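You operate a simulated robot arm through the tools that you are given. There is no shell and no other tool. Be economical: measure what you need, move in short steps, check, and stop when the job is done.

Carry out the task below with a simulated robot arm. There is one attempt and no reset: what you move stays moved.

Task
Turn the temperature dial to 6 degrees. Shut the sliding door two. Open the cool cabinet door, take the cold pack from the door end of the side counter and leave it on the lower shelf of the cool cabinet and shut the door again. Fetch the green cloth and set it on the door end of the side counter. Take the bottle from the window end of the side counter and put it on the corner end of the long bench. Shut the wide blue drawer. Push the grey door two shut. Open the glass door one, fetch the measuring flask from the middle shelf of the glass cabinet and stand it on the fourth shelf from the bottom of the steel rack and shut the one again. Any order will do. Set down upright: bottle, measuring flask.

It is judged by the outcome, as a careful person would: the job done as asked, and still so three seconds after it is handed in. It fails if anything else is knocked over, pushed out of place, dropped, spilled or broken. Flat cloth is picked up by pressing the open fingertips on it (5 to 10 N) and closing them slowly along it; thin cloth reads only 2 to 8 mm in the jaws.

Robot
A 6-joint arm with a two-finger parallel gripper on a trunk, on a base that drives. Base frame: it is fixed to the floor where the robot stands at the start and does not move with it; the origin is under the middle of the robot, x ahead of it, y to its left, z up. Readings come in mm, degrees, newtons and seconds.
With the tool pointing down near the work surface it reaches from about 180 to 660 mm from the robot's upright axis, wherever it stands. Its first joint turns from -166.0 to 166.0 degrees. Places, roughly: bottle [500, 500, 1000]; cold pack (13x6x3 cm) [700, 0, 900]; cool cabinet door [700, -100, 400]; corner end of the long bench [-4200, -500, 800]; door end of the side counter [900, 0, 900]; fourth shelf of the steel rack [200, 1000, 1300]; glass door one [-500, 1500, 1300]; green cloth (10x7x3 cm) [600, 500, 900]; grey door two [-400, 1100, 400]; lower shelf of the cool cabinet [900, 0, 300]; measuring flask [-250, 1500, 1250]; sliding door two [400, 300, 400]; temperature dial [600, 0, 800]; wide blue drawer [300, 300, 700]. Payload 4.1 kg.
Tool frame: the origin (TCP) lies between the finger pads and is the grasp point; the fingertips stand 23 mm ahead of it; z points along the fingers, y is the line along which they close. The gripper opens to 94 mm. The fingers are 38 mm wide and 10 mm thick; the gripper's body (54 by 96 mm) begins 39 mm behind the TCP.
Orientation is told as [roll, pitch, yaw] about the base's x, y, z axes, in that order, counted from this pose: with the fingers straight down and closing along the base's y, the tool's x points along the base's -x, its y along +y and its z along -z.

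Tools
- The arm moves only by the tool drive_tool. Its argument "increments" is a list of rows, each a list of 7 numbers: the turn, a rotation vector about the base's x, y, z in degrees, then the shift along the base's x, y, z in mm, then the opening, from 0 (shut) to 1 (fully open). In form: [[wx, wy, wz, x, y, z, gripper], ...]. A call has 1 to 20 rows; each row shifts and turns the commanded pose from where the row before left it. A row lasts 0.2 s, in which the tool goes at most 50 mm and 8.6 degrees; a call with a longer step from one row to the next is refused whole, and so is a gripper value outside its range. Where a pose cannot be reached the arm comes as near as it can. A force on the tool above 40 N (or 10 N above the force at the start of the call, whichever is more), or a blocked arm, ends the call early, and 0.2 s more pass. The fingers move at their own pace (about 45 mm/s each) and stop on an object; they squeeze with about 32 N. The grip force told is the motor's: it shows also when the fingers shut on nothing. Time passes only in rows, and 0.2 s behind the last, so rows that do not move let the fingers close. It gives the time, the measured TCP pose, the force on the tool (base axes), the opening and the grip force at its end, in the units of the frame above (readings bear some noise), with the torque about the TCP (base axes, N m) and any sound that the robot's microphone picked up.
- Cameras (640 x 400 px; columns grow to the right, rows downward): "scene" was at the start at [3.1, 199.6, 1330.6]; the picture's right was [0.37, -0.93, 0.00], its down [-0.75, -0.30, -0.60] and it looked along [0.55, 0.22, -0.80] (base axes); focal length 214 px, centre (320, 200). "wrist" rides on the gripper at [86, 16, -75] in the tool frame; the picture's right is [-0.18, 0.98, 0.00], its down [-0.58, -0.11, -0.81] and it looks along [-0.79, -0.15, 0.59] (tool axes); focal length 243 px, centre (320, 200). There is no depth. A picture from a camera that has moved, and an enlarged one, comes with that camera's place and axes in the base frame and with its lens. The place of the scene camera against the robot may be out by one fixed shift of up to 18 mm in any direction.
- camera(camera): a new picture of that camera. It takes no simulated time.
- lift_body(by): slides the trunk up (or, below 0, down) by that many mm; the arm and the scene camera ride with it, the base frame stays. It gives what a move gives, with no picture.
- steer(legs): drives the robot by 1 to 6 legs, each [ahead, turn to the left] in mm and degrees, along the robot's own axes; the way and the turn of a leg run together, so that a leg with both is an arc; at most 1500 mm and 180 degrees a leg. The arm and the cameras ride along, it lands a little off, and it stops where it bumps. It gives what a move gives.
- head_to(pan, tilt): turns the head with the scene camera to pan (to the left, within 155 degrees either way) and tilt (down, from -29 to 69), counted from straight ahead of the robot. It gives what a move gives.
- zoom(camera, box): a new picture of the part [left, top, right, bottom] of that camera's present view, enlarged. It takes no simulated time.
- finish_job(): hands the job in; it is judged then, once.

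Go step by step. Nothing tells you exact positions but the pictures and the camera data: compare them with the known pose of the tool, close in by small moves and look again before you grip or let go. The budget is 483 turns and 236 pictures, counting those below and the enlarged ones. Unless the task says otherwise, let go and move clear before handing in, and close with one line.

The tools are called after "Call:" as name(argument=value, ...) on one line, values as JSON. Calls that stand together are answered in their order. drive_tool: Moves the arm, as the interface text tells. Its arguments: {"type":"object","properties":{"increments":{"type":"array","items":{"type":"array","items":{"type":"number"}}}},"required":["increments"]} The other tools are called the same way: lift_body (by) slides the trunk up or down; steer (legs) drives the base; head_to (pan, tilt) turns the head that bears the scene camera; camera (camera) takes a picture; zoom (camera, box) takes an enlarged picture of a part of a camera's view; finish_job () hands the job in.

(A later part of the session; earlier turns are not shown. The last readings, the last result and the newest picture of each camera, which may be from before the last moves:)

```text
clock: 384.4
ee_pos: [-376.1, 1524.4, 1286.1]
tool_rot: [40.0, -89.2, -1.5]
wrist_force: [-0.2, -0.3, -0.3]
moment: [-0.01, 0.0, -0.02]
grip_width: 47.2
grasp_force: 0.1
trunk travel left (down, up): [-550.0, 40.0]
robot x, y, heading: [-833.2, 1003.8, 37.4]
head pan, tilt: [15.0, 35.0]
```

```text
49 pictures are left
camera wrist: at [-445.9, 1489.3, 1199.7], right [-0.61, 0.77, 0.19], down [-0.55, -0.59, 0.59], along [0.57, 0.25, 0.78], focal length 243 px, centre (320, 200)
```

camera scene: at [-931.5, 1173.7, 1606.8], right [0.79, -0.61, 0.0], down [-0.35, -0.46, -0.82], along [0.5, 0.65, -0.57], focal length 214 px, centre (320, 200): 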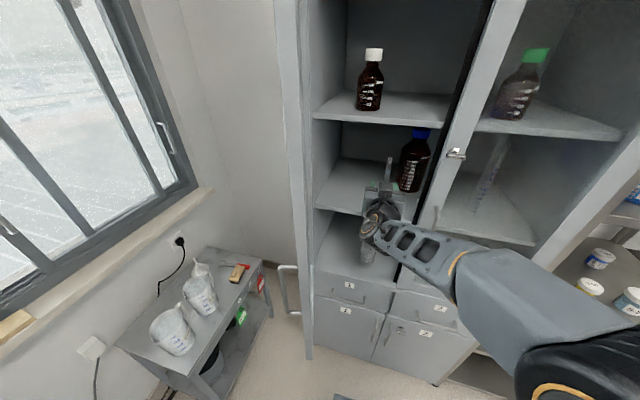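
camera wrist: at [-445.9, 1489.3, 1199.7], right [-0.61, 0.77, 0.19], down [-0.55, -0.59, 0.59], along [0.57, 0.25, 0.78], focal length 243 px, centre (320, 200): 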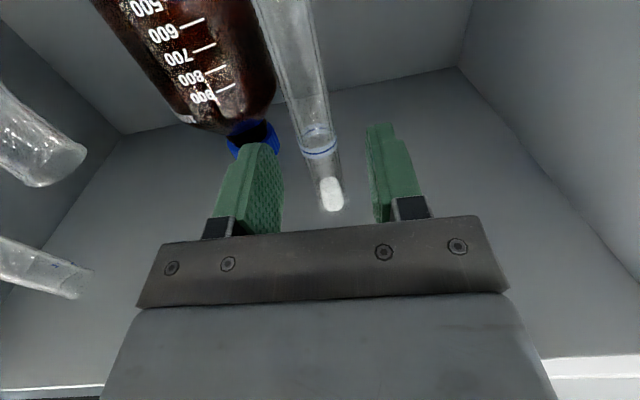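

Neck is centred. Close and lift a little.

Call:
drive_tool(increments=[[0, 0, 0, 0, 0, 0, 0.35], [0, 0, 0, 0, 0, 0, 0.22], [0, 0, 0, 0, 0, 0, 0.1], [0, 0, 0, 0, 0, 0, 0.05], [0, 0, 0, 0, 0, 0, 0.05]])

Call:
drive_tool(increments=[[0, 0, 0, 0, 0, 5, 0.05], [0, 0, 0, 0, 0, 8, 0.05], [0, 0, 0, 0, 0, 8, 0.05]])

Call:
camera(camera="wrist")

```text
clock: 385.6
ee_pos: [-376.0, 1523.1, 1285.3]
tool_rot: [39.1, -89.2, -0.4]
wrist_force: [-0.7, -0.8, -0.7]
moment: [-0.03, 0.0, 0.02]
grip_width: 15.4
grasp_force: 32.1
trunk travel left (down, up): [-550.0, 40.0]
robot x, y, heading: [-831.5, 997.6, 37.7]
head pan, tilt: [15.0, 35.0]
```

```text
clock: 386.4
ee_pos: [-375.1, 1524.2, 1307.7]
tool_rot: [39.5, -89.3, -0.9]
wrist_force: [0.0, 0.4, -0.5]
moment: [0.0, -0.01, 0.03]
grip_width: 15.4
grasp_force: 31.9
trunk travel left (down, up): [-550.0, 40.0]
robot x, y, heading: [-831.5, 1003.9, 37.5]
head pan, tilt: [15.0, 35.0]
```

```text
48 pictures are left
camera wrist: at [-445.0, 1490.0, 1222.2], right [-0.61, 0.77, 0.19], down [-0.55, -0.59, 0.59], along [0.57, 0.25, 0.78], focal length 243 px, centre (320, 200)
```

wrist: 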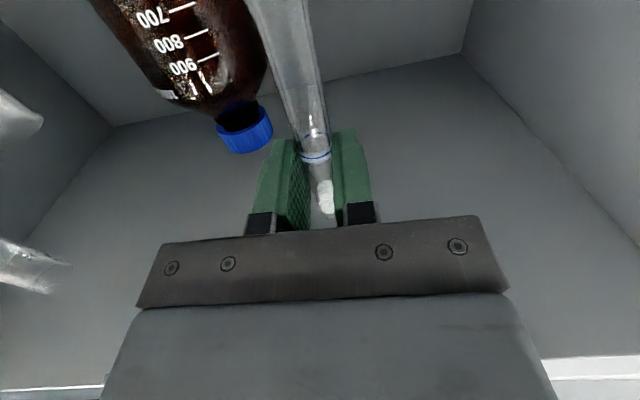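

Flask is held. Raise slightly and back out with the base.

Call:
drive_tool(increments=[[0, 0, 0, 0, 0, 10, 0.05], [0, 0, 0, 0, 0, 10, 0.05], [0, 0, 0, -12, -9.2, 0, 0.05], [0, 0, 0, -12, -9.2, 0, 0.05], [0, 0, 0, -12, -9.2, 0, 0.05], [0, 0, 0, -12, -9.2, 0, 0.05]])

Call:
steer(legs=[[-330, 0]])

Call:
camera(camera="scene")

```text
clock: 387.8
ee_pos: [-421.7, 1487.6, 1327.8]
tool_rot: [41.7, -89.3, -3.2]
wrist_force: [0.1, 0.1, -0.6]
moment: [-0.01, 0.03, 0.03]
grip_width: 15.5
grasp_force: 32.3
trunk travel left (down, up): [-550.0, 40.0]
robot x, y, heading: [-830.5, 1002.1, 37.7]
head pan, tilt: [15.0, 35.0]
```

```text
clock: 389.9
ee_pos: [-680.9, 1284.8, 1326.2]
tool_rot: [40.6, -89.1, -2.3]
wrist_force: [-0.2, -0.5, -1.1]
moment: [-0.02, 0.0, 0.02]
grip_width: 15.2
grasp_force: 32.1
trunk travel left (down, up): [-550.0, 40.0]
robot x, y, heading: [-1092.2, 804.9, 37.2]
head pan, tilt: [15.0, 35.0]
```

```text
47 pictures are left
camera scene: at [-1192.4, 973.7, 1606.8], right [0.79, -0.61, 0.0], down [-0.35, -0.45, -0.82], along [0.5, 0.65, -0.57], focal length 214 px, centre (320, 200)
```

scene: 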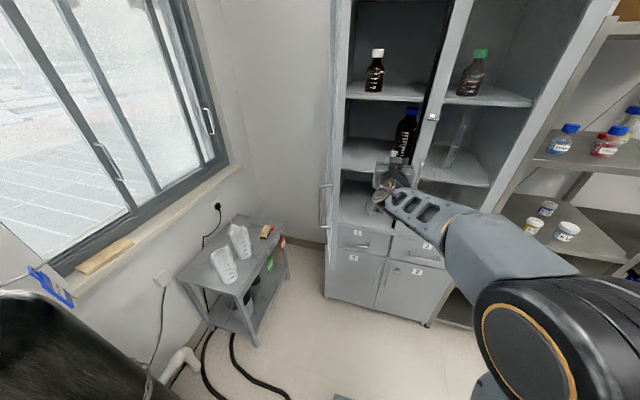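

Now carry the flask to the steel rack: retract the arm a bit, and drive right along the wall.

Call:
drive_tool(increments=[[0, 0, 0, -16, -12.2, 0, 0.05], [0, 0, 0, -16, -12.2, 0, 0.05], [0, 0, 0, -16, -12.2, 0, 0.05], [0, 0, 0, -16, -12.2, 0, 0.05], [0, 0, 0, -16, -12.2, 0, 0.05], [0, 0, 0, -16, -12.2, 0, 0.05]])

Call:
steer(legs=[[0, -90], [880, 0], [0, 90]])

Call:
head_to(pan=5, tilt=15)

Call:
camera(camera="scene")

```text
clock: 391.3
ee_pos: [-777.1, 1211.8, 1326.2]
tool_rot: [41.9, -89.1, -3.7]
wrist_force: [0.0, 0.1, 0.1]
moment: [-0.02, -0.01, -0.02]
grip_width: 15.4
grasp_force: 32.3
trunk travel left (down, up): [-550.0, 40.0]
robot x, y, heading: [-1094.3, 800.0, 37.1]
head pan, tilt: [15.0, 35.0]
```

```text
clock: 403.6
ee_pos: [-230.3, 510.2, 1326.5]
tool_rot: [39.7, -89.2, -2.5]
wrist_force: [-0.2, 0.3, -0.5]
moment: [-0.01, 0.02, 0.01]
grip_width: 15.5
grasp_force: 32.2
trunk travel left (down, up): [-550.0, 40.0]
robot x, y, heading: [-555.6, 106.4, 36.2]
head pan, tilt: [15.0, 35.0]
```

```text
clock: 404.4
ee_pos: [-228.3, 511.2, 1326.3]
tool_rot: [39.7, -89.3, -2.6]
wrist_force: [0.2, -0.1, -1.4]
moment: [0.01, 0.0, 0.01]
grip_width: 15.6
grasp_force: 31.6
trunk travel left (down, up): [-550.0, 40.0]
robot x, y, heading: [-554.4, 106.4, 36.3]
head pan, tilt: [5.0, 15.0]
```

```text
46 pictures are left
camera scene: at [-634.3, 272.5, 1638.7], right [0.66, -0.75, 0.0], down [-0.19, -0.17, -0.97], along [0.73, 0.64, -0.26], focal length 214 px, centre (320, 200)
```

scene: 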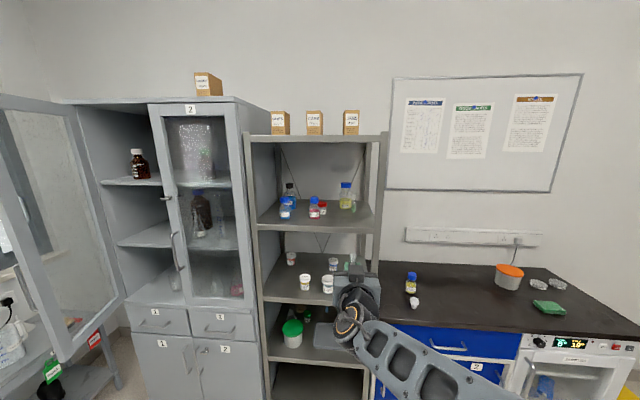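

Call:
zoom(camera="scene", box=[240, 120, 400, 250])

```text
3.08 times, centred on (320, 185) of scene
camera zoom: at [-634.3, 272.5, 1638.7], right [0.66, -0.75, 0.0], down [-0.19, -0.17, -0.97], along [0.73, 0.64, -0.26], focal length 660 px, centre (320, 246)
```

zoom: 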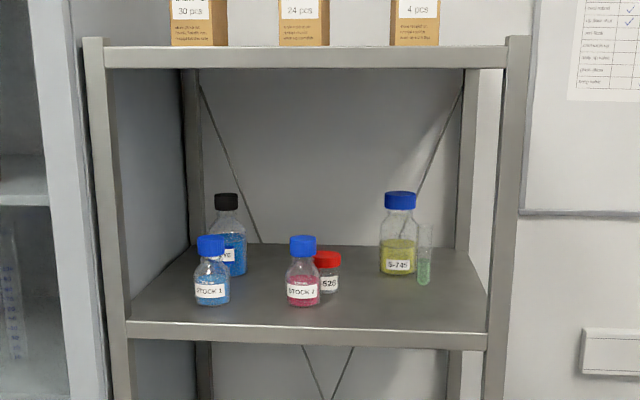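

Shelf 4 has a free spot at about (n 590, right −575). Raise trunk and arm, shift left 31 mm.

Call:
lift_body(by=40)

Call:
drive_tool(increments=[[0, 0, 0, -3.2, 4.1, 15, 0.05], [0, 0, 0, -3.2, 4.1, 15, 0.05], [0, 0, 0, -3.2, 4.1, 15, 0.05], [0, 0, 0, -3.2, 4.1, 15, 0.05], [0, 0, 0, -3.2, 4.1, 15, 0.05], [0, 0, 0, -3.2, 4.1, 15, 0.05]])

Call:
camera(camera="scene")

```text
clock: 405.2
ee_pos: [-229.4, 510.1, 1366.1]
tool_rot: [39.3, -89.1, -1.9]
wrist_force: [-0.1, 0.6, -0.7]
moment: [0.01, -0.01, -0.01]
grip_width: 15.3
grasp_force: 31.7
trunk travel left (down, up): [-590.0, 0.0]
robot x, y, heading: [-553.1, 107.5, 36.4]
head pan, tilt: [5.0, 15.0]
```

```text
clock: 406.6
ee_pos: [-248.3, 535.7, 1456.2]
tool_rot: [37.3, -89.3, -0.2]
wrist_force: [-0.5, -0.5, -0.8]
moment: [-0.03, 0.02, 0.02]
grip_width: 15.7
grasp_force: 32.1
trunk travel left (down, up): [-590.0, 0.0]
robot x, y, heading: [-556.1, 107.5, 36.4]
head pan, tilt: [5.0, 15.0]
```

```text
44 pictures are left
camera scene: at [-634.3, 272.5, 1678.8], right [0.66, -0.75, 0.0], down [-0.19, -0.17, -0.97], along [0.73, 0.64, -0.26], focal length 214 px, centre (320, 200)
```

scene: 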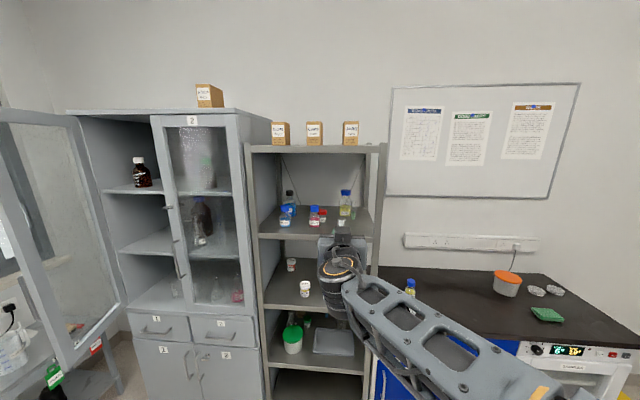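

Call:
steer(legs=[[330, 0]])

Call:
head_to(pan=5, tilt=28)

Call:
zoom(camera="scene", box=[200, 60, 440, 260])

Call:
camera(camera="wrist")

```text
clock: 408.8
ee_pos: [22.8, 731.5, 1455.5]
tool_rot: [38.2, -89.2, -1.2]
wrist_force: [-0.2, 0.1, -0.8]
moment: [-0.02, 0.03, 0.0]
grip_width: 15.7
grasp_force: 31.8
trunk travel left (down, up): [-590.0, 0.0]
robot x, y, heading: [-283.4, 301.4, 35.8]
head pan, tilt: [5.0, 15.0]
```

```text
clock: 409.6
ee_pos: [21.8, 731.4, 1455.9]
tool_rot: [39.1, -89.3, -2.3]
wrist_force: [0.1, 0.8, -0.4]
moment: [0.02, 0.03, -0.01]
grip_width: 15.5
grasp_force: 31.1
trunk travel left (down, up): [-590.0, 0.0]
robot x, y, heading: [-285.7, 303.8, 36.3]
head pan, tilt: [5.0, 28.0]
```

```text
2.00 times, centred on (320, 160) of scene
camera zoom: at [-366.5, 468.1, 1657.8], right [0.66, -0.75, 0.0], down [-0.35, -0.31, -0.88], along [0.67, 0.58, -0.47], focal length 429 px, centre (320, 280)
```

zoom: 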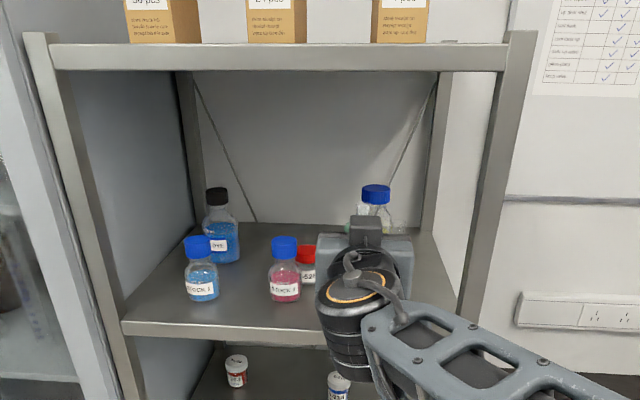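

```text
42 pictures are left
camera wrist: at [-48.7, 698.8, 1370.3], right [-0.59, 0.78, 0.19], down [-0.57, -0.57, 0.59], along [0.57, 0.24, 0.78], focal length 243 px, centre (320, 200)
```

wrist: 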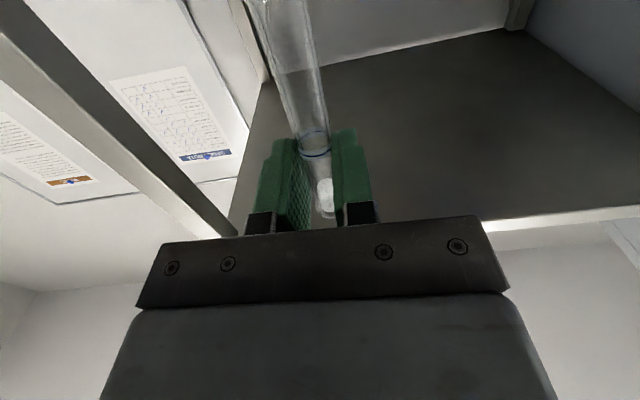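

Call:
steer(legs=[[110, 1]])

Call:
zoom(camera="scene", box=[200, 40, 440, 260])

Call:
camera(camera="wrist")

```text
clock: 410.7
ee_pos: [104.4, 802.2, 1455.0]
tool_rot: [36.3, -89.0, 1.7]
wrist_force: [-0.3, 0.1, -0.4]
moment: [-0.02, -0.03, -0.01]
grip_width: 15.4
grasp_force: 32.0
trunk travel left (down, up): [-590.0, 0.0]
robot x, y, heading: [-200.9, 364.6, 36.8]
head pan, tilt: [5.0, 28.0]
```

```text
1.82 times, centred on (320, 150) of scene
camera zoom: at [-280.0, 532.9, 1657.7], right [0.67, -0.74, 0.0], down [-0.35, -0.31, -0.88], along [0.66, 0.59, -0.47], focal length 390 px, centre (320, 291)
```

zoom: 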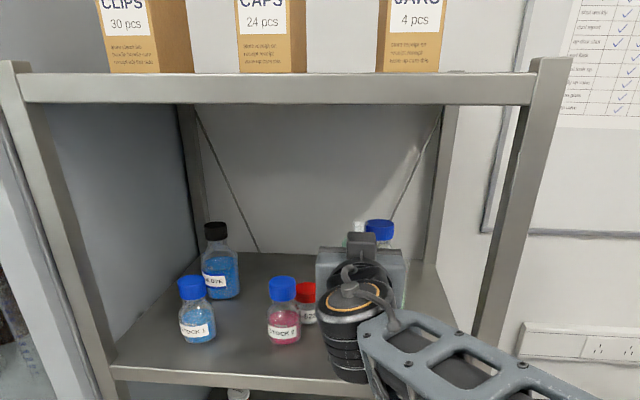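

```text
40 pictures are left
camera wrist: at [33.9, 768.4, 1369.8], right [-0.6, 0.78, 0.19], down [-0.56, -0.58, 0.59], along [0.57, 0.25, 0.78], focal length 243 px, centre (320, 200)
```

wrist: 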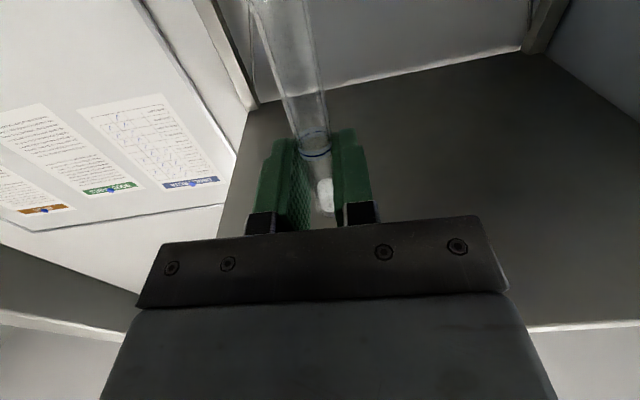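

In position. Lower in small steps, watching for contact.

Call:
drive_tool(increments=[[0, 0, 0, 5, 4, -3, 0.05], [0, 0, 0, 5, 4, -4, 0.05], [0, 0, 0, 0, 0, -4, 0.05]])

Call:
drive_tool(increments=[[0, 0, 0, 0, 0, -3, 0.05], [0, 0, 0, 0, 0, -3, 0.05]])

Call:
drive_tool(increments=[[0, 0, 0, 0, 0, -3, 0.05], [0, 0, 0, 0, 0, -3, 0.05]])

```text
clock: 411.5
ee_pos: [112.2, 807.5, 1445.8]
tool_rot: [38.6, -89.2, -0.4]
wrist_force: [-0.2, -0.5, -0.5]
moment: [0.0, 0.0, 0.02]
grip_width: 15.0
grasp_force: 32.0
trunk travel left (down, up): [-590.0, 0.0]
robot x, y, heading: [-194.8, 371.9, 36.8]
head pan, tilt: [5.0, 28.0]
```

```text
clock: 412.1
ee_pos: [113.5, 808.8, 1438.1]
tool_rot: [39.2, -89.2, -1.4]
wrist_force: [0.0, 0.2, 0.0]
moment: [0.02, 0.0, 0.03]
grip_width: 15.6
grasp_force: 32.7
trunk travel left (down, up): [-590.0, 0.0]
robot x, y, heading: [-195.4, 370.5, 36.8]
head pan, tilt: [5.0, 28.0]
```

```text
clock: 412.7
ee_pos: [113.6, 810.7, 1432.1]
tool_rot: [36.3, -89.2, 1.6]
wrist_force: [0.4, 0.3, -0.2]
moment: [0.01, 0.04, 0.03]
grip_width: 15.2
grasp_force: 32.2
trunk travel left (down, up): [-590.0, 0.0]
robot x, y, heading: [-195.0, 364.6, 36.8]
head pan, tilt: [5.0, 28.0]
```

Call:
drive_tool(increments=[[0, 0, 0, 0, 0, -3, 0.05], [0, 0, 0, 0, 0, -3, 0.05]])

Call:
drive_tool(increments=[[0, 0, 0, 0, 0, -3, 0.05], [0, 0, 0, 0, 0, -3, 0.05]])

Call:
zoom(camera="scene", box=[280, 120, 380, 200])

```text
clock: 413.3
ee_pos: [113.2, 810.2, 1427.6]
tool_rot: [38.6, -89.3, -0.5]
wrist_force: [0.7, -0.3, -0.6]
moment: [-0.03, -0.02, -0.01]
grip_width: 15.5
grasp_force: 32.3
trunk travel left (down, up): [-590.0, 0.0]
robot x, y, heading: [-192.5, 366.5, 37.0]
head pan, tilt: [5.0, 28.0]
```

```text
clock: 413.9
ee_pos: [113.7, 809.3, 1420.4]
tool_rot: [38.5, -89.2, -0.6]
wrist_force: [0.1, 0.5, -0.3]
moment: [-0.04, 0.03, -0.01]
grip_width: 15.2
grasp_force: 32.1
trunk travel left (down, up): [-590.0, 0.0]
robot x, y, heading: [-196.7, 371.8, 37.1]
head pan, tilt: [5.0, 28.0]
```

```text
5.00 times, centred on (330, 160) of scene
camera zoom: at [-281.1, 532.0, 1657.7], right [0.67, -0.74, 0.0], down [-0.35, -0.31, -0.88], along [0.66, 0.59, -0.47], focal length 1072 px, centre (270, 400)
```

zoom: 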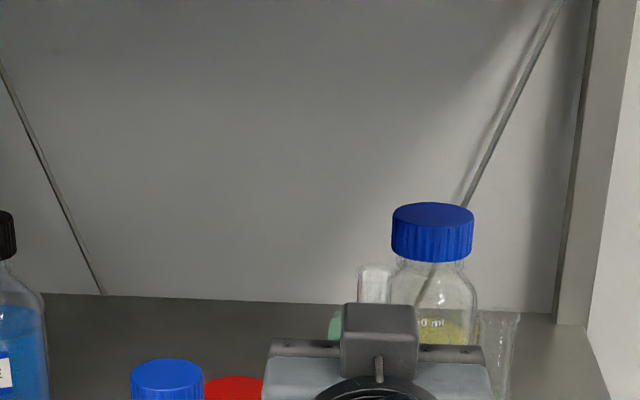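

Call:
drive_tool(increments=[[0, 0, 0, 0, 0, -3, 0.05], [0, 0, 0, 0, 0, -3, 0.05]])

Call:
drive_tool(increments=[[0, 0, 0, 0, 0, -3, 0.05], [0, 0, 0, 0, 0, -3, 0.05]])

Call:
drive_tool(increments=[[0, 0, 0, 0, 0, -3, 0.05], [0, 0, 0, 0, 0, -3, 0.05]])

```text
clock: 414.5
ee_pos: [114.0, 808.8, 1413.8]
tool_rot: [38.9, -89.2, -1.0]
wrist_force: [0.1, 0.6, -0.4]
moment: [0.02, 0.01, 0.02]
grip_width: 15.6
grasp_force: 32.2
trunk travel left (down, up): [-590.0, 0.0]
robot x, y, heading: [-196.2, 370.5, 36.8]
head pan, tilt: [5.0, 28.0]
```

```text
clock: 415.1
ee_pos: [113.9, 808.1, 1411.7]
tool_rot: [68.8, -89.3, -30.8]
wrist_force: [1.9, 3.6, 17.4]
moment: [0.44, -0.45, 0.03]
grip_width: 15.5
grasp_force: 32.0
trunk travel left (down, up): [-590.0, 0.0]
robot x, y, heading: [-194.0, 367.1, 37.1]
head pan, tilt: [5.0, 28.0]
```

```text
clock: 415.7
ee_pos: [111.8, 808.0, 1405.6]
tool_rot: [63.8, -89.2, -25.9]
wrist_force: [1.2, 1.9, 25.3]
moment: [0.19, -0.41, -0.01]
grip_width: 15.6
grasp_force: 32.4
trunk travel left (down, up): [-590.0, 0.0]
robot x, y, heading: [-195.6, 372.1, 37.3]
head pan, tilt: [5.0, 28.0]
```

Contact — the flask stands on the shelf. Release and withdraw straight back.

Call:
drive_tool(increments=[[0, 0, 0, 0, 0, 1, 0.1], [0, 0, 0, 0, 0, 1, 0.25], [0, 0, 0, 0, 0, 0, 0.45], [0, 0, 0, 0, 0, 0, 0.6], [0, 0, 0, 0, 0, 0, 0.6], [0, 0, 0, -8, -6.1, 0, 0.6], [0, 0, 0, -12, -9.2, 0, 0.6], [0, 0, 0, -12, -9.2, 0, 0.6], [0, 0, 0, -12, -9.2, 0, 0.6]])

Call:
camera(camera="wrist")

```text
clock: 417.7
ee_pos: [67.5, 774.7, 1405.3]
tool_rot: [38.8, -89.2, -1.0]
wrist_force: [0.3, 0.0, 0.6]
moment: [0.0, 0.0, 0.05]
grip_width: 56.4
grasp_force: 0.0
trunk travel left (down, up): [-590.0, 0.0]
robot x, y, heading: [-195.8, 368.4, 37.1]
head pan, tilt: [5.0, 28.0]
```

```text
38 pictures are left
camera wrist: at [-2.1, 741.9, 1320.2], right [-0.6, 0.78, 0.19], down [-0.56, -0.58, 0.59], along [0.57, 0.25, 0.78], focal length 243 px, centre (320, 200)
```

wrist: 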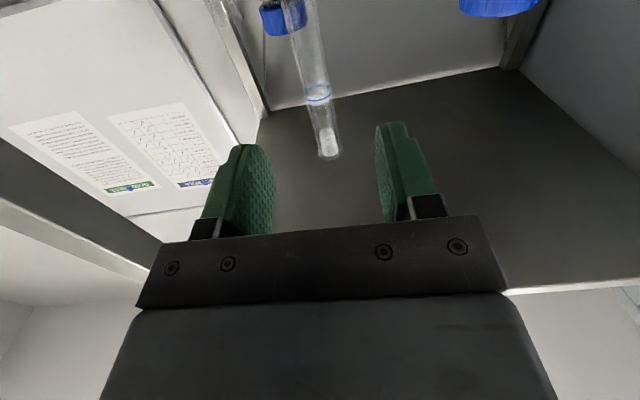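

Flask stands on shelf 4. Back off and drive to the left side of the cabinet to close glass door one from outside.

Call:
steer(legs=[[-430, 0], [0, 90], [1070, 0], [0, -90]])

Call:
head_to(pan=0, tilt=20)

Call:
camera(camera="scene")

```text
clock: 433.1
ee_pos: [-877.8, 1397.7, 1405.0]
tool_rot: [38.6, -89.2, -2.3]
wrist_force: [0.3, -0.1, -1.0]
moment: [-0.02, 0.01, 0.0]
grip_width: 56.5
grasp_force: 0.0
trunk travel left (down, up): [-590.0, 0.0]
robot x, y, heading: [-1152.7, 998.5, 35.1]
head pan, tilt: [5.0, 28.0]
```

```text
clock: 433.8
ee_pos: [-878.6, 1397.8, 1404.7]
tool_rot: [38.5, -89.2, -2.4]
wrist_force: [0.0, 0.1, 0.8]
moment: [-0.01, -0.03, 0.01]
grip_width: 56.5
grasp_force: 0.1
trunk travel left (down, up): [-590.0, 0.0]
robot x, y, heading: [-1151.6, 997.5, 35.5]
head pan, tilt: [0.0, 20.0]
```

```text
37 pictures are left
camera scene: at [-1228.7, 1158.6, 1670.6], right [0.58, -0.82, 0.0], down [-0.28, -0.2, -0.94], along [0.77, 0.54, -0.34], focal length 214 px, centre (320, 200)
```

scene: 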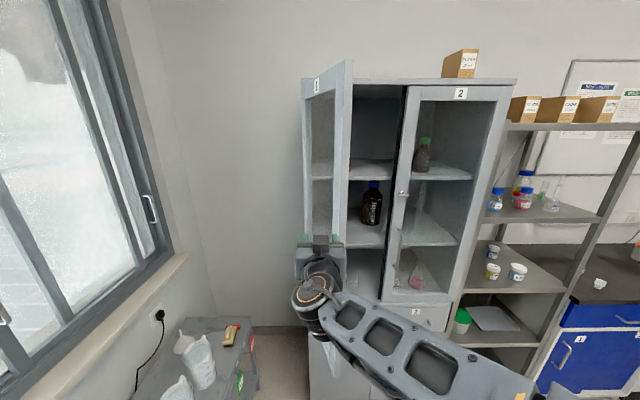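

Flask is visible on the rack. Close fingers, pass on the outer (left) side of door one's edge.

Call:
drive_tool(increments=[[0, 0, 0, -8, 10.3, 0, 0.2], [0, 0, 0, -8, 10.3, 0, 0], [0, 0, 0, 11.5, 8.8, 0, 0], [0, 0, 0, 11.5, 8.8, 0, 0], [0, 0, 0, 11.5, 8.8, 0, 0], [0, 0, 0, 11.5, 8.8, 0, 0], [0, 0, 0, 11.5, 8.8, 0, 0], [0, 0, 0, 11.5, 8.8, 0, 0], [0, 0, 0, 11.5, 8.8, 0, 0], [0, 0, 0, 11.5, 8.8, 0, 0], [0, 0, 0, 11.5, 8.8, 0, 0]])

Call:
drive_tool(increments=[[0, 0, 0, 7.3, -9.5, 0, 0], [0, 0, 0, 7.3, -9.5, 0, 0], [0, 0, 0, 7.3, -9.5, 0, 0], [0, 0, 0, 7.3, -9.5, 0, 0], [0, 0, 0, 7.3, -9.5, 0, 0], [0, 0, 0, 7.3, -9.5, 0, 0], [0, 0, 0, 7.3, -9.5, 0, 0], [0, 0, 0, 7.3, -9.5, 0, 0]])

Call:
camera(camera="scene")

```text
clock: 436.1
ee_pos: [-791.4, 1497.6, 1404.1]
tool_rot: [35.7, -89.2, 0.6]
wrist_force: [-0.2, -0.1, -0.9]
moment: [0.0, -0.02, 0.0]
grip_width: 0.1
grasp_force: 31.6
trunk travel left (down, up): [-590.0, 0.0]
robot x, y, heading: [-1159.7, 998.3, 35.1]
head pan, tilt: [0.0, 20.0]
```

```text
clock: 437.9
ee_pos: [-733.5, 1419.7, 1404.5]
tool_rot: [40.9, -89.3, -4.6]
wrist_force: [0.1, 1.2, -0.6]
moment: [-0.02, 0.01, 0.01]
grip_width: 0.1
grasp_force: 32.3
trunk travel left (down, up): [-590.0, 0.0]
robot x, y, heading: [-1155.5, 996.8, 35.4]
head pan, tilt: [0.0, 20.0]
```

```text
36 pictures are left
camera scene: at [-1228.6, 1158.4, 1670.7], right [0.58, -0.82, 0.0], down [-0.28, -0.2, -0.94], along [0.77, 0.54, -0.34], focal length 214 px, centre (320, 200)
```

scene: 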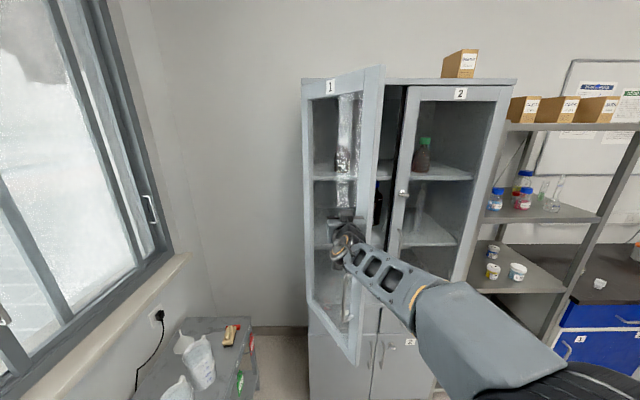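

Door follows. Now push forward by driving the base.

Call:
steer(legs=[[160, 0]])

Call:
drive_tool(increments=[[0, 0, 0, 7.3, -9.5, 0, 0], [0, 0, 0, 7.3, -9.5, 0, 0], [0, 0, 0, 7.3, -9.5, 0, 0], [0, 0, 0, 7.3, -9.5, 0, 0], [0, 0, 0, 7.3, -9.5, 0, 0], [0, 0, 0, 7.3, -9.5, 0, 0]])

Call:
camera(camera="scene")

```text
clock: 439.4
ee_pos: [-598.9, 1514.5, 1404.1]
tool_rot: [35.8, -89.1, 0.4]
wrist_force: [-1.1, 0.9, -1.0]
moment: [0.01, 0.04, -0.01]
grip_width: 0.0
grasp_force: 32.2
trunk travel left (down, up): [-590.0, 0.0]
robot x, y, heading: [-1019.6, 1092.3, 35.0]
head pan, tilt: [0.0, 20.0]
```

```text
clock: 440.8
ee_pos: [-558.4, 1458.8, 1405.3]
tool_rot: [32.8, -89.1, 3.1]
wrist_force: [0.1, 0.1, -0.6]
moment: [0.02, 0.04, 0.03]
grip_width: 0.1
grasp_force: 32.9
out of reach, approached as far as the arm can: row 6
trunk travel left (down, up): [-590.0, 0.0]
robot x, y, heading: [-1025.3, 1090.8, 35.3]
head pan, tilt: [0.0, 20.0]
```

```text
35 pictures are left
camera scene: at [-1095.5, 1250.8, 1670.7], right [0.58, -0.82, 0.0], down [-0.28, -0.2, -0.94], along [0.77, 0.54, -0.34], focal length 214 px, centre (320, 200)
```

scene: 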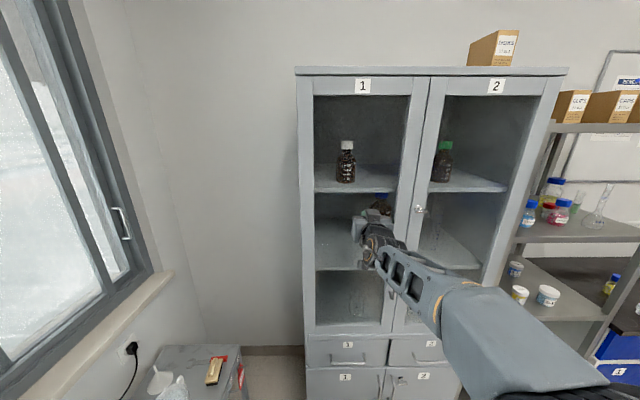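

Door looks closed; press gently to make sure.

Call:
steer(legs=[[45, 0]])

Call:
drive_tool(increments=[[0, 0, 0, 4, 3, 0, 0], [0, 0, 0, 4, 3, 0, 0], [0, 0, 0, 4, 3, 0, 0], [0, 0, 0, 4, 3, 0, 0], [0, 0, 0, 4, 3, 0, 0], [0, 0, 0, 4, 3, 0, 0]])

Call:
zoom(camera="scene", box=[280, 40, 580, 360])

```text
clock: 441.7
ee_pos: [-518.6, 1485.7, 1402.4]
tool_rot: [31.6, -89.0, 4.1]
wrist_force: [-0.2, 0.4, 0.6]
moment: [-0.03, -0.04, -0.02]
grip_width: 0.1
grasp_force: 31.9
trunk travel left (down, up): [-590.0, 0.0]
robot x, y, heading: [-985.7, 1115.9, 34.5]
head pan, tilt: [0.0, 20.0]
```

```text
clock: 443.1
ee_pos: [-503.2, 1499.0, 1403.3]
tool_rot: [27.2, -88.8, 8.5]
wrist_force: [-31.4, -21.2, -6.7]
moment: [0.52, -0.28, 0.1]
grip_width: 0.2
grasp_force: 31.8
trunk travel left (down, up): [-590.0, 0.0]
robot x, y, heading: [-982.3, 1116.3, 34.5]
head pan, tilt: [0.0, 20.0]
stopped in row 6: the force on the tool passed its limit at 46 N (the readings are from after the stop); the commanded pose is now the measured one
```

```text
1.25 times, centred on (430, 200) of scene
camera zoom: at [-1060.1, 1273.7, 1670.8], right [0.56, -0.83, 0.0], down [-0.28, -0.19, -0.94], along [0.78, 0.53, -0.34], focal length 268 px, centre (182, 200)
```

zoom: 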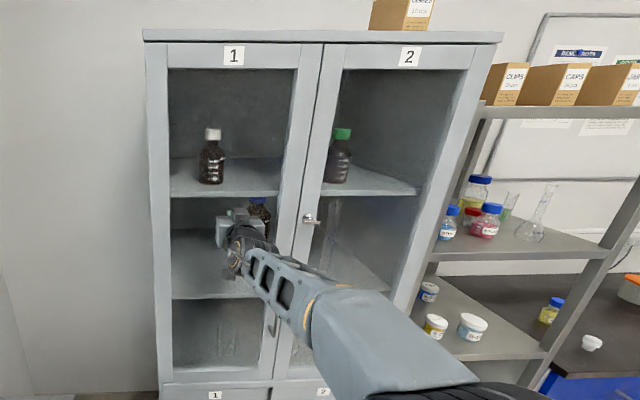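

Glass door one is shut. Back off, return the tool to pointing down, lower the trunk, and head for the bottle.

Call:
steer(legs=[[-330, 0]])

Call:
drive_tool(increments=[[-4.78, 6.66, 0, -11, -8, -3, 0.3], [-4.78, 6.66, 0, -11, -8, -3, 0.6], [-4.78, 6.66, 0, -11, -8, -3, 0.6], [-4.78, 6.66, 0, -11, -8, -3, 0.6], [-4.78, 6.66, 0, -11, -8, -3, 0.6]])

Call:
drive_tool(increments=[[-4.78, 6.66, 0, -11, -8, -3, 0.6], [-4.78, 6.66, 0, -11, -8, -3, 0.6], [-4.78, 6.66, 0, -11, -8, -3, 0.6], [-4.78, 6.66, 0, -11, -8, -3, 0.6], [-4.78, 6.66, 0, -11, -8, -3, 0.6], [-4.78, 6.66, 0, -11, -8, -3, 0.6]])

Call:
lift_body(by=-230)

Call:
steer(legs=[[0, -90], [1330, 0], [0, 91]])

Call:
head_to(pan=0, tilt=40)

Call:
camera(camera="scene")

```text
clock: 445.2
ee_pos: [-764.0, 1321.1, 1400.6]
tool_rot: [22.8, -88.7, 12.9]
wrist_force: [-0.3, 0.7, 0.0]
moment: [-0.01, 0.0, 0.01]
grip_width: 0.0
grasp_force: 32.6
trunk travel left (down, up): [-590.0, 0.0]
robot x, y, heading: [-1248.6, 933.6, 34.8]
head pan, tilt: [0.0, 20.0]
```

```text
clock: 446.4
ee_pos: [-803.3, 1282.8, 1393.0]
tool_rot: [-0.9, -52.8, 34.9]
wrist_force: [-0.1, -0.4, -0.2]
moment: [0.01, 0.02, 0.02]
grip_width: 56.6
grasp_force: 0.1
out of reach, approached as far as the arm can: row 2, 3
trunk travel left (down, up): [-590.0, 0.0]
robot x, y, heading: [-1247.7, 932.0, 34.5]
head pan, tilt: [0.0, 20.0]
```

```text
clock: 447.8
ee_pos: [-870.2, 1233.4, 1373.1]
tool_rot: [-1.3, -3.5, 35.1]
wrist_force: [0.2, -0.3, -0.7]
moment: [0.01, 0.0, 0.01]
grip_width: 56.2
grasp_force: 0.2
trunk travel left (down, up): [-590.0, 0.0]
robot x, y, heading: [-1243.5, 930.6, 34.8]
head pan, tilt: [0.0, 20.0]
```

```text
clock: 450.2
ee_pos: [-870.7, 1234.4, 1143.0]
tool_rot: [-1.4, -3.6, 35.1]
wrist_force: [0.1, -0.7, 0.3]
moment: [0.06, 0.01, -0.02]
grip_width: 56.5
grasp_force: 0.0
trunk travel left (down, up): [-360.0, 230.0]
robot x, y, heading: [-1246.7, 934.1, 34.7]
head pan, tilt: [0.0, 20.0]
```

```text
clock: 464.6
ee_pos: [-116.2, 175.8, 1142.5]
tool_rot: [-1.4, -3.5, 38.1]
wrist_force: [0.3, 0.2, 0.0]
moment: [-0.01, 0.02, 0.02]
grip_width: 56.1
grasp_force: 0.0
trunk travel left (down, up): [-360.0, 230.0]
robot x, y, heading: [-478.3, -147.2, 37.6]
head pan, tilt: [0.0, 20.0]
```

```text
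clock: 465.4
ee_pos: [-117.9, 173.9, 1143.7]
tool_rot: [-1.4, -3.5, 38.1]
wrist_force: [-0.8, -0.2, 0.3]
moment: [0.0, -0.02, 0.02]
grip_width: 56.3
grasp_force: 0.1
trunk travel left (down, up): [-360.0, 230.0]
robot x, y, heading: [-476.0, -143.7, 37.9]
head pan, tilt: [0.0, 40.0]
```

```text
33 pictures are left
camera scene: at [-564.7, 8.0, 1409.3], right [0.61, -0.79, 0.0], down [-0.51, -0.39, -0.77], along [0.61, 0.47, -0.64], focal length 214 px, centre (320, 200)
```

scene: 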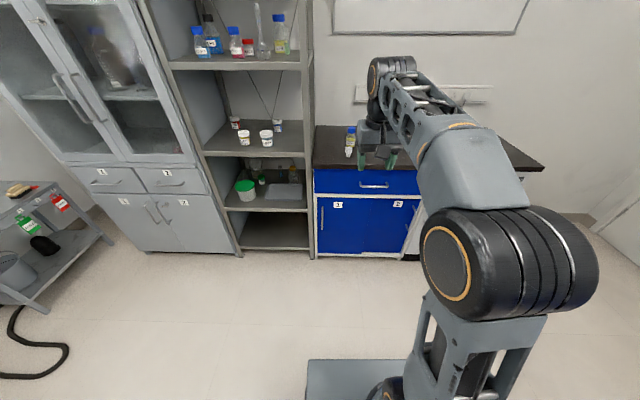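

Flask and doors all look right. Drive up to the counter at the bottle and level the tool.

Call:
steer(legs=[[590, 0]])

Call:
drive_tool(increments=[[-1.0, 3.7, 0, 0, 0, 0, 0.75], [0, 0, 0, 0, 0, 0, 0.75]])

Call:
camera(camera="wrist")

Call:
zoom(camera="scene", box=[220, 100, 420, 240])

```text
clock: 468.8
ee_pos: [364.7, 530.6, 1143.5]
tool_rot: [-1.5, -3.7, 37.1]
wrist_force: [-0.4, 0.8, 0.5]
moment: [-0.02, 0.0, 0.03]
grip_width: 56.3
grasp_force: 0.1
trunk travel left (down, up): [-360.0, 230.0]
robot x, y, heading: [-1.7, 215.1, 36.8]
head pan, tilt: [0.0, 40.0]
```

```text
clock: 469.4
ee_pos: [364.3, 529.8, 1144.3]
tool_rot: [0.0, 0.0, 37.1]
wrist_force: [0.2, 0.6, -0.5]
moment: [0.01, -0.02, -0.04]
grip_width: 70.5
grasp_force: 0.1
trunk travel left (down, up): [-360.0, 230.0]
robot x, y, heading: [-3.2, 217.7, 36.9]
head pan, tilt: [0.0, 40.0]
```

```text
32 pictures are left
camera wrist: at [284.9, 490.9, 1218.0], right [-0.45, 0.9, 0.0], down [0.53, 0.26, 0.81], along [0.72, 0.36, -0.59], focal length 243 px, centre (320, 200)
```

wrist: 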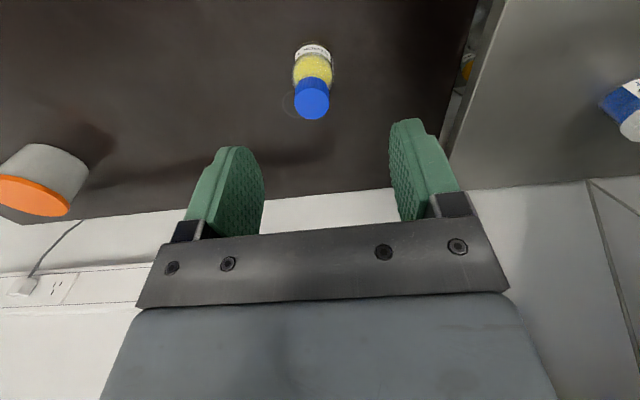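

```text
2.86 times, centred on (320, 170) of scene
camera zoom: at [-86.3, 370.8, 1409.2], right [0.6, -0.8, 0.0], down [-0.52, -0.38, -0.77], along [0.61, 0.46, -0.64], focal length 613 px, centre (320, 286)
```

zoom: 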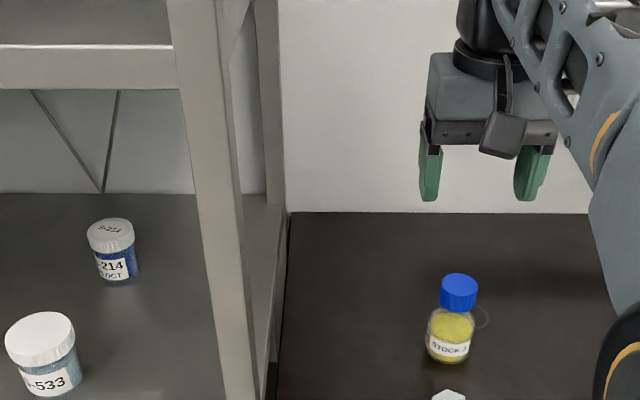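

Call:
drive_tool(increments=[[0, 0, 0, 23.5, 8, -10, 0.75], [0, 0, 0, 23.5, 7.5, -20, 0.75], [0, 0, 0, 0, 0, -25, 0.75], [0, 0, 0, 0, 0, -25, 0.75], [0, 0, 0, 0, 0, -15, 0.75]])

Call:
camera(camera="wrist")

```text
clock: 470.6
ee_pos: [409.9, 546.4, 1048.4]
tool_rot: [-0.1, -0.1, 37.1]
wrist_force: [-1.3, -0.2, -0.8]
moment: [-0.01, 0.0, 0.01]
grip_width: 70.4
grasp_force: 0.0
trunk travel left (down, up): [-360.0, 230.0]
robot x, y, heading: [0.4, 215.5, 36.9]
head pan, tilt: [0.0, 40.0]
```

```text
30 pictures are left
camera wrist: at [331.5, 506.6, 1122.7], right [-0.45, 0.9, 0.0], down [0.53, 0.26, 0.81], along [0.72, 0.36, -0.59], focal length 243 px, centre (320, 200)
```

wrist: 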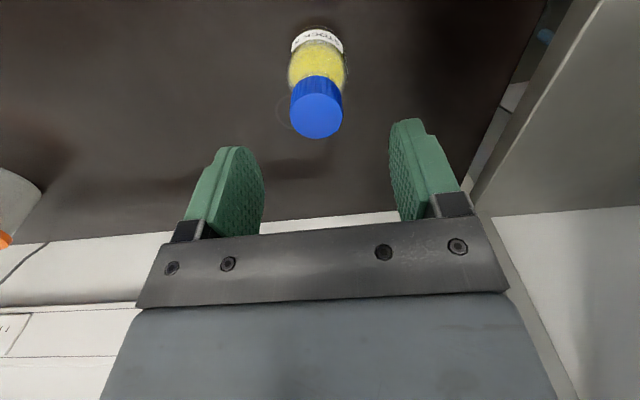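

Call:
drive_tool(increments=[[0, 0, 0, 0, 0, -15, 0.75], [0, 0, 0, 0, 0, -15, 0.75]])

Call:
camera(camera="wrist")

```text
clock: 471.2
ee_pos: [412.0, 547.4, 1018.9]
tool_rot: [0.1, 0.0, 37.1]
wrist_force: [0.3, -1.0, 0.3]
moment: [-0.01, -0.03, 0.0]
grip_width: 70.7
grasp_force: 0.0
trunk travel left (down, up): [-360.0, 230.0]
robot x, y, heading: [-1.9, 217.1, 36.9]
head pan, tilt: [0.0, 40.0]
```

```text
29 pictures are left
camera wrist: at [332.1, 507.4, 1092.5], right [-0.45, 0.9, 0.0], down [0.53, 0.26, 0.81], along [0.72, 0.36, -0.59], focal length 243 px, centre (320, 200)
```

wrist: 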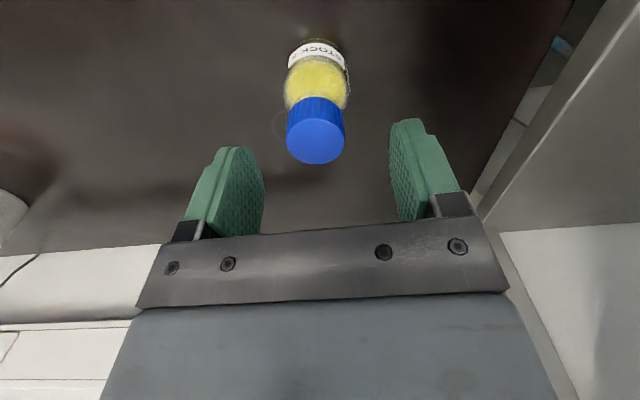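

On axis. Descend to the cap and grip.

Call:
drive_tool(increments=[[0, 0, 0, 0, 0, -15, 0.75], [0, 0, 0, 0, 0, -15, 0.75], [0, 0, 0, 0, 0, -12, 0.75], [0, 0, 0, 0, 0, -7, 0.75], [0, 0, 0, 0, 0, 0, 0.5], [0, 0, 0, 0, 0, 0, 0.35], [0, 0, 0, 0, 0, 0, 0.3], [0, 0, 0, 0, 0, 0, 0.3]])

Call:
camera(camera="wrist")

```text
clock: 473.0
ee_pos: [411.0, 546.3, 970.7]
tool_rot: [0.0, -0.1, 37.2]
wrist_force: [0.3, -0.2, 0.5]
moment: [-0.01, 0.01, -0.03]
grip_width: 35.8
grasp_force: 32.2
trunk travel left (down, up): [-360.0, 230.0]
robot x, y, heading: [-1.4, 216.7, 36.6]
head pan, tilt: [0.0, 40.0]
```

```text
28 pictures are left
camera wrist: at [332.0, 506.9, 1044.8], right [-0.45, 0.9, 0.0], down [0.53, 0.26, 0.81], along [0.72, 0.36, -0.59], focal length 243 px, centre (320, 200)
```

wrist: 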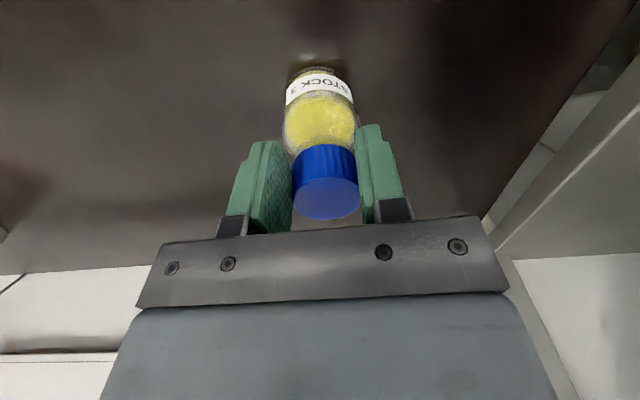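

Gripped. Lift and back off with the base, then look toward the long bench.

Call:
drive_tool(increments=[[0, 0, 0, 0, 0, 10, 0.3], [0, 0, 0, 0, 0, 20, 0.3], [0, 0, 0, 0, 0, 25, 0.3], [0, 0, 0, 0, 0, 25, 0.3]])

Call:
steer(legs=[[-550, 0]])

Call:
drive_tool(increments=[[0, 0, 0, -18, -14, 0, 0.3], [0, 0, 0, -18, -14, 0, 0.3], [0, 0, 0, -18, -14, 0, 0.3], [0, 0, 0, -18, -14, 0, 0.3], [0, 0, 0, -18, -14, 0, 0.3], [0, 0, 0, -10, -8, 0, 0.3]])

Call:
head_to(pan=150, tilt=15)

Call:
camera(camera="scene")

```text
clock: 474.0
ee_pos: [410.5, 545.7, 1050.2]
tool_rot: [0.1, -0.1, 37.1]
wrist_force: [0.9, -0.5, -1.7]
moment: [-0.03, 0.03, 0.02]
grip_width: 36.3
grasp_force: 31.8
trunk travel left (down, up): [-360.0, 230.0]
robot x, y, heading: [-1.4, 216.3, 37.1]
head pan, tilt: [0.0, 40.0]
```

```text
clock: 477.2
ee_pos: [-33.7, 209.2, 1051.2]
tool_rot: [-0.1, -0.1, 36.5]
wrist_force: [0.1, -0.4, -1.5]
moment: [0.0, 0.02, 0.03]
grip_width: 36.8
grasp_force: 32.2
trunk travel left (down, up): [-360.0, 230.0]
robot x, y, heading: [-447.7, -114.9, 36.2]
head pan, tilt: [0.0, 40.0]
```

```text
clock: 478.6
ee_pos: [-134.5, 132.5, 1048.8]
tool_rot: [0.0, 0.0, 36.6]
wrist_force: [-1.0, 0.6, -2.0]
moment: [-0.03, 0.02, -0.01]
grip_width: 36.8
grasp_force: 31.6
trunk travel left (down, up): [-360.0, 230.0]
robot x, y, heading: [-447.2, -116.2, 36.0]
head pan, tilt: [0.0, 40.0]
```

```text
clock: 480.9
ee_pos: [-134.4, 132.8, 1049.8]
tool_rot: [-0.1, -0.2, 36.6]
wrist_force: [-0.1, 0.1, -2.2]
moment: [-0.05, 0.01, -0.04]
grip_width: 36.4
grasp_force: 32.3
trunk travel left (down, up): [-360.0, 230.0]
robot x, y, heading: [-449.4, -111.6, 36.4]
head pan, tilt: [150.0, 15.0]
```

```text
27 pictures are left
camera scene: at [-694.3, -19.8, 1448.8], right [-0.11, 0.99, 0.0], down [0.26, 0.03, -0.97], along [-0.96, -0.1, -0.26], focal length 214 px, centre (320, 200)
```

scene: 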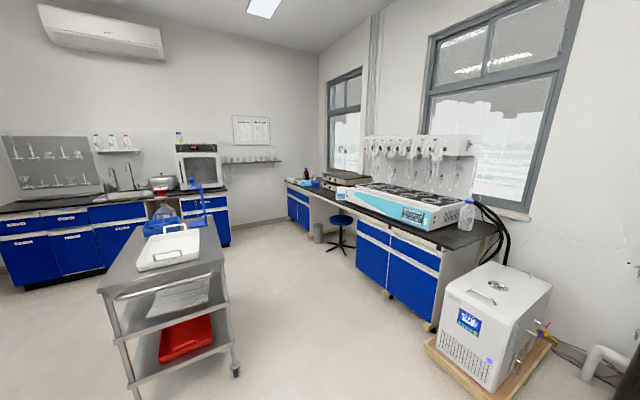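

The long bench runs along the window wall to the far corner. I'll drive left, then down the corridor, and look again partway.

Call:
steer(legs=[[0, 91], [1010, 0], [0, 90], [1300, 0], [950, 0]])

Call:
head_to(pan=-25, tilt=25)

Call:
camera(camera="scene")

```text
clock: 496.6
ee_pos: [-1731.7, 173.7, 1050.0]
tool_rot: [0.0, -0.1, -142.0]
wrist_force: [0.0, -0.4, -0.4]
moment: [-0.03, 0.0, -0.04]
grip_width: 28.2
grasp_force: 0.1
trunk travel left (down, up): [-360.0, 230.0]
robot x, y, heading: [-1424.2, 426.7, -142.3]
head pan, tilt: [150.0, 15.0]
stopped in leg 4: the robot was blocked; the commanded pose is now the measured one
```

```text
clock: 499.2
ee_pos: [-1731.7, 173.2, 1051.3]
tool_rot: [0.0, -0.3, -142.0]
wrist_force: [-0.3, 0.3, 0.0]
moment: [0.02, -0.03, 0.01]
grip_width: 27.8
grasp_force: 0.2
trunk travel left (down, up): [-360.0, 230.0]
robot x, y, heading: [-1423.7, 427.4, -142.3]
head pan, tilt: [-25.0, 25.0]
```

```text
26 pictures are left
camera scene: at [-1369.7, 319.0, 1432.6], right [-0.22, 0.98, 0.0], down [0.41, 0.09, -0.91], along [-0.88, -0.2, -0.42], focal length 214 px, centre (320, 200)
```

scene: 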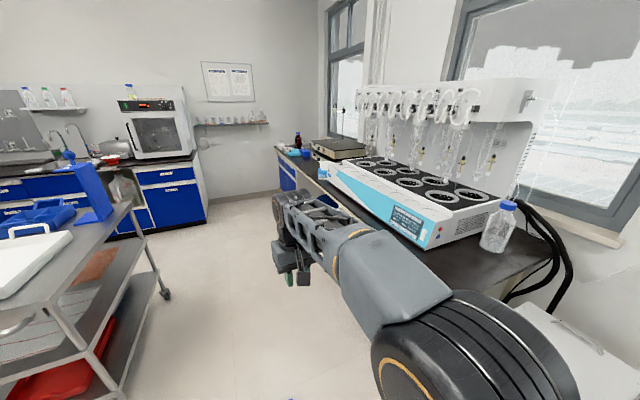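

The bottle seems to have slipped from the gripper and the drive was blocked. Checking the wrist view and surroundings.

Call:
camera(camera="wrist")

Call:
head_to(pan=0, tilt=60)

Call:
camera(camera="scene")

```text
25 pictures are left
camera wrist: at [-1652.2, 214.3, 1125.5], right [0.46, -0.89, 0.0], down [-0.52, -0.27, 0.81], along [-0.72, -0.37, -0.59], focal length 243 px, centre (320, 200)
```

wrist: 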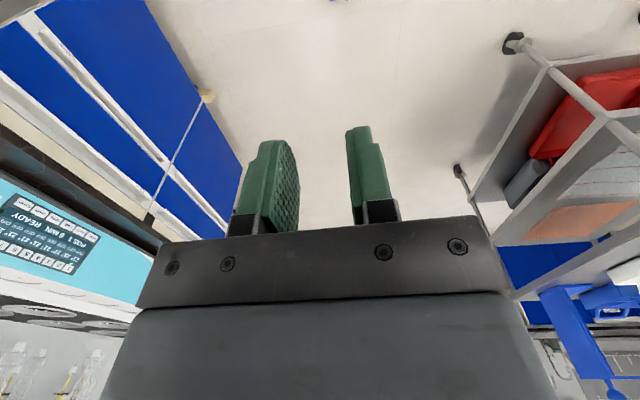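

```text
clock: 500.2
ee_pos: [-1731.8, 172.1, 1051.4]
tool_rot: [0.0, -0.3, -142.1]
wrist_force: [0.6, -0.5, 0.2]
moment: [0.01, -0.02, -0.01]
grip_width: 28.1
grasp_force: 0.1
trunk travel left (down, up): [-360.0, 230.0]
robot x, y, heading: [-1421.3, 427.5, -142.5]
head pan, tilt: [0.0, 60.0]
```

```text
24 pictures are left
camera scene: at [-1332.6, 298.5, 1382.6], right [-0.61, 0.79, 0.0], down [0.69, 0.53, -0.5], along [-0.4, -0.31, -0.87], focal length 214 px, centre (320, 200)
```

scene: 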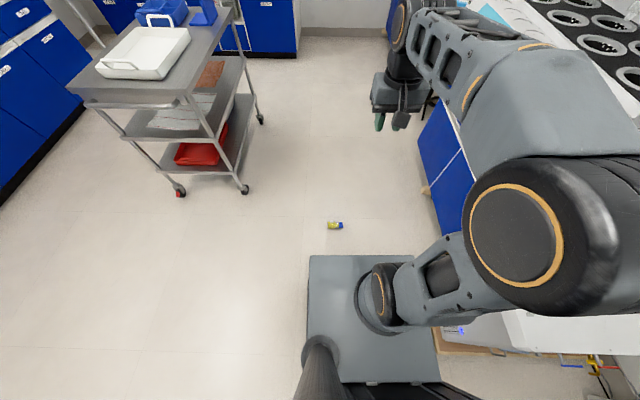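

The bottle was jolted loose and lies on the floor ahead. Zoom to see its state and orientation.

Call:
zoom(camera="scene", box=[290, 195, 380, 255])

```text
6.67 times, centred on (335, 225) of scene
camera zoom: at [-1332.6, 298.5, 1382.6], right [-0.61, 0.79, 0.0], down [0.69, 0.53, -0.5], along [-0.4, -0.31, -0.87], focal length 1430 px, centre (220, 33)
```

zoom: 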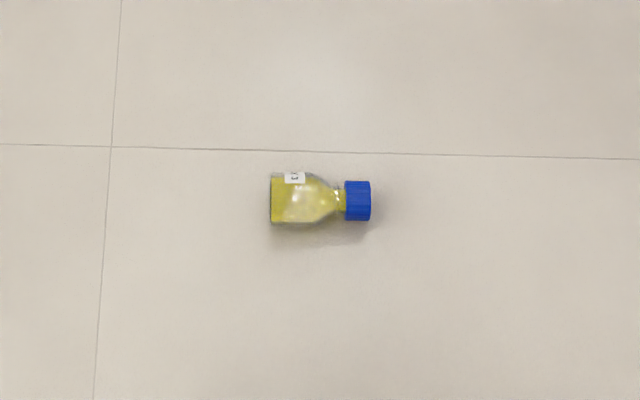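

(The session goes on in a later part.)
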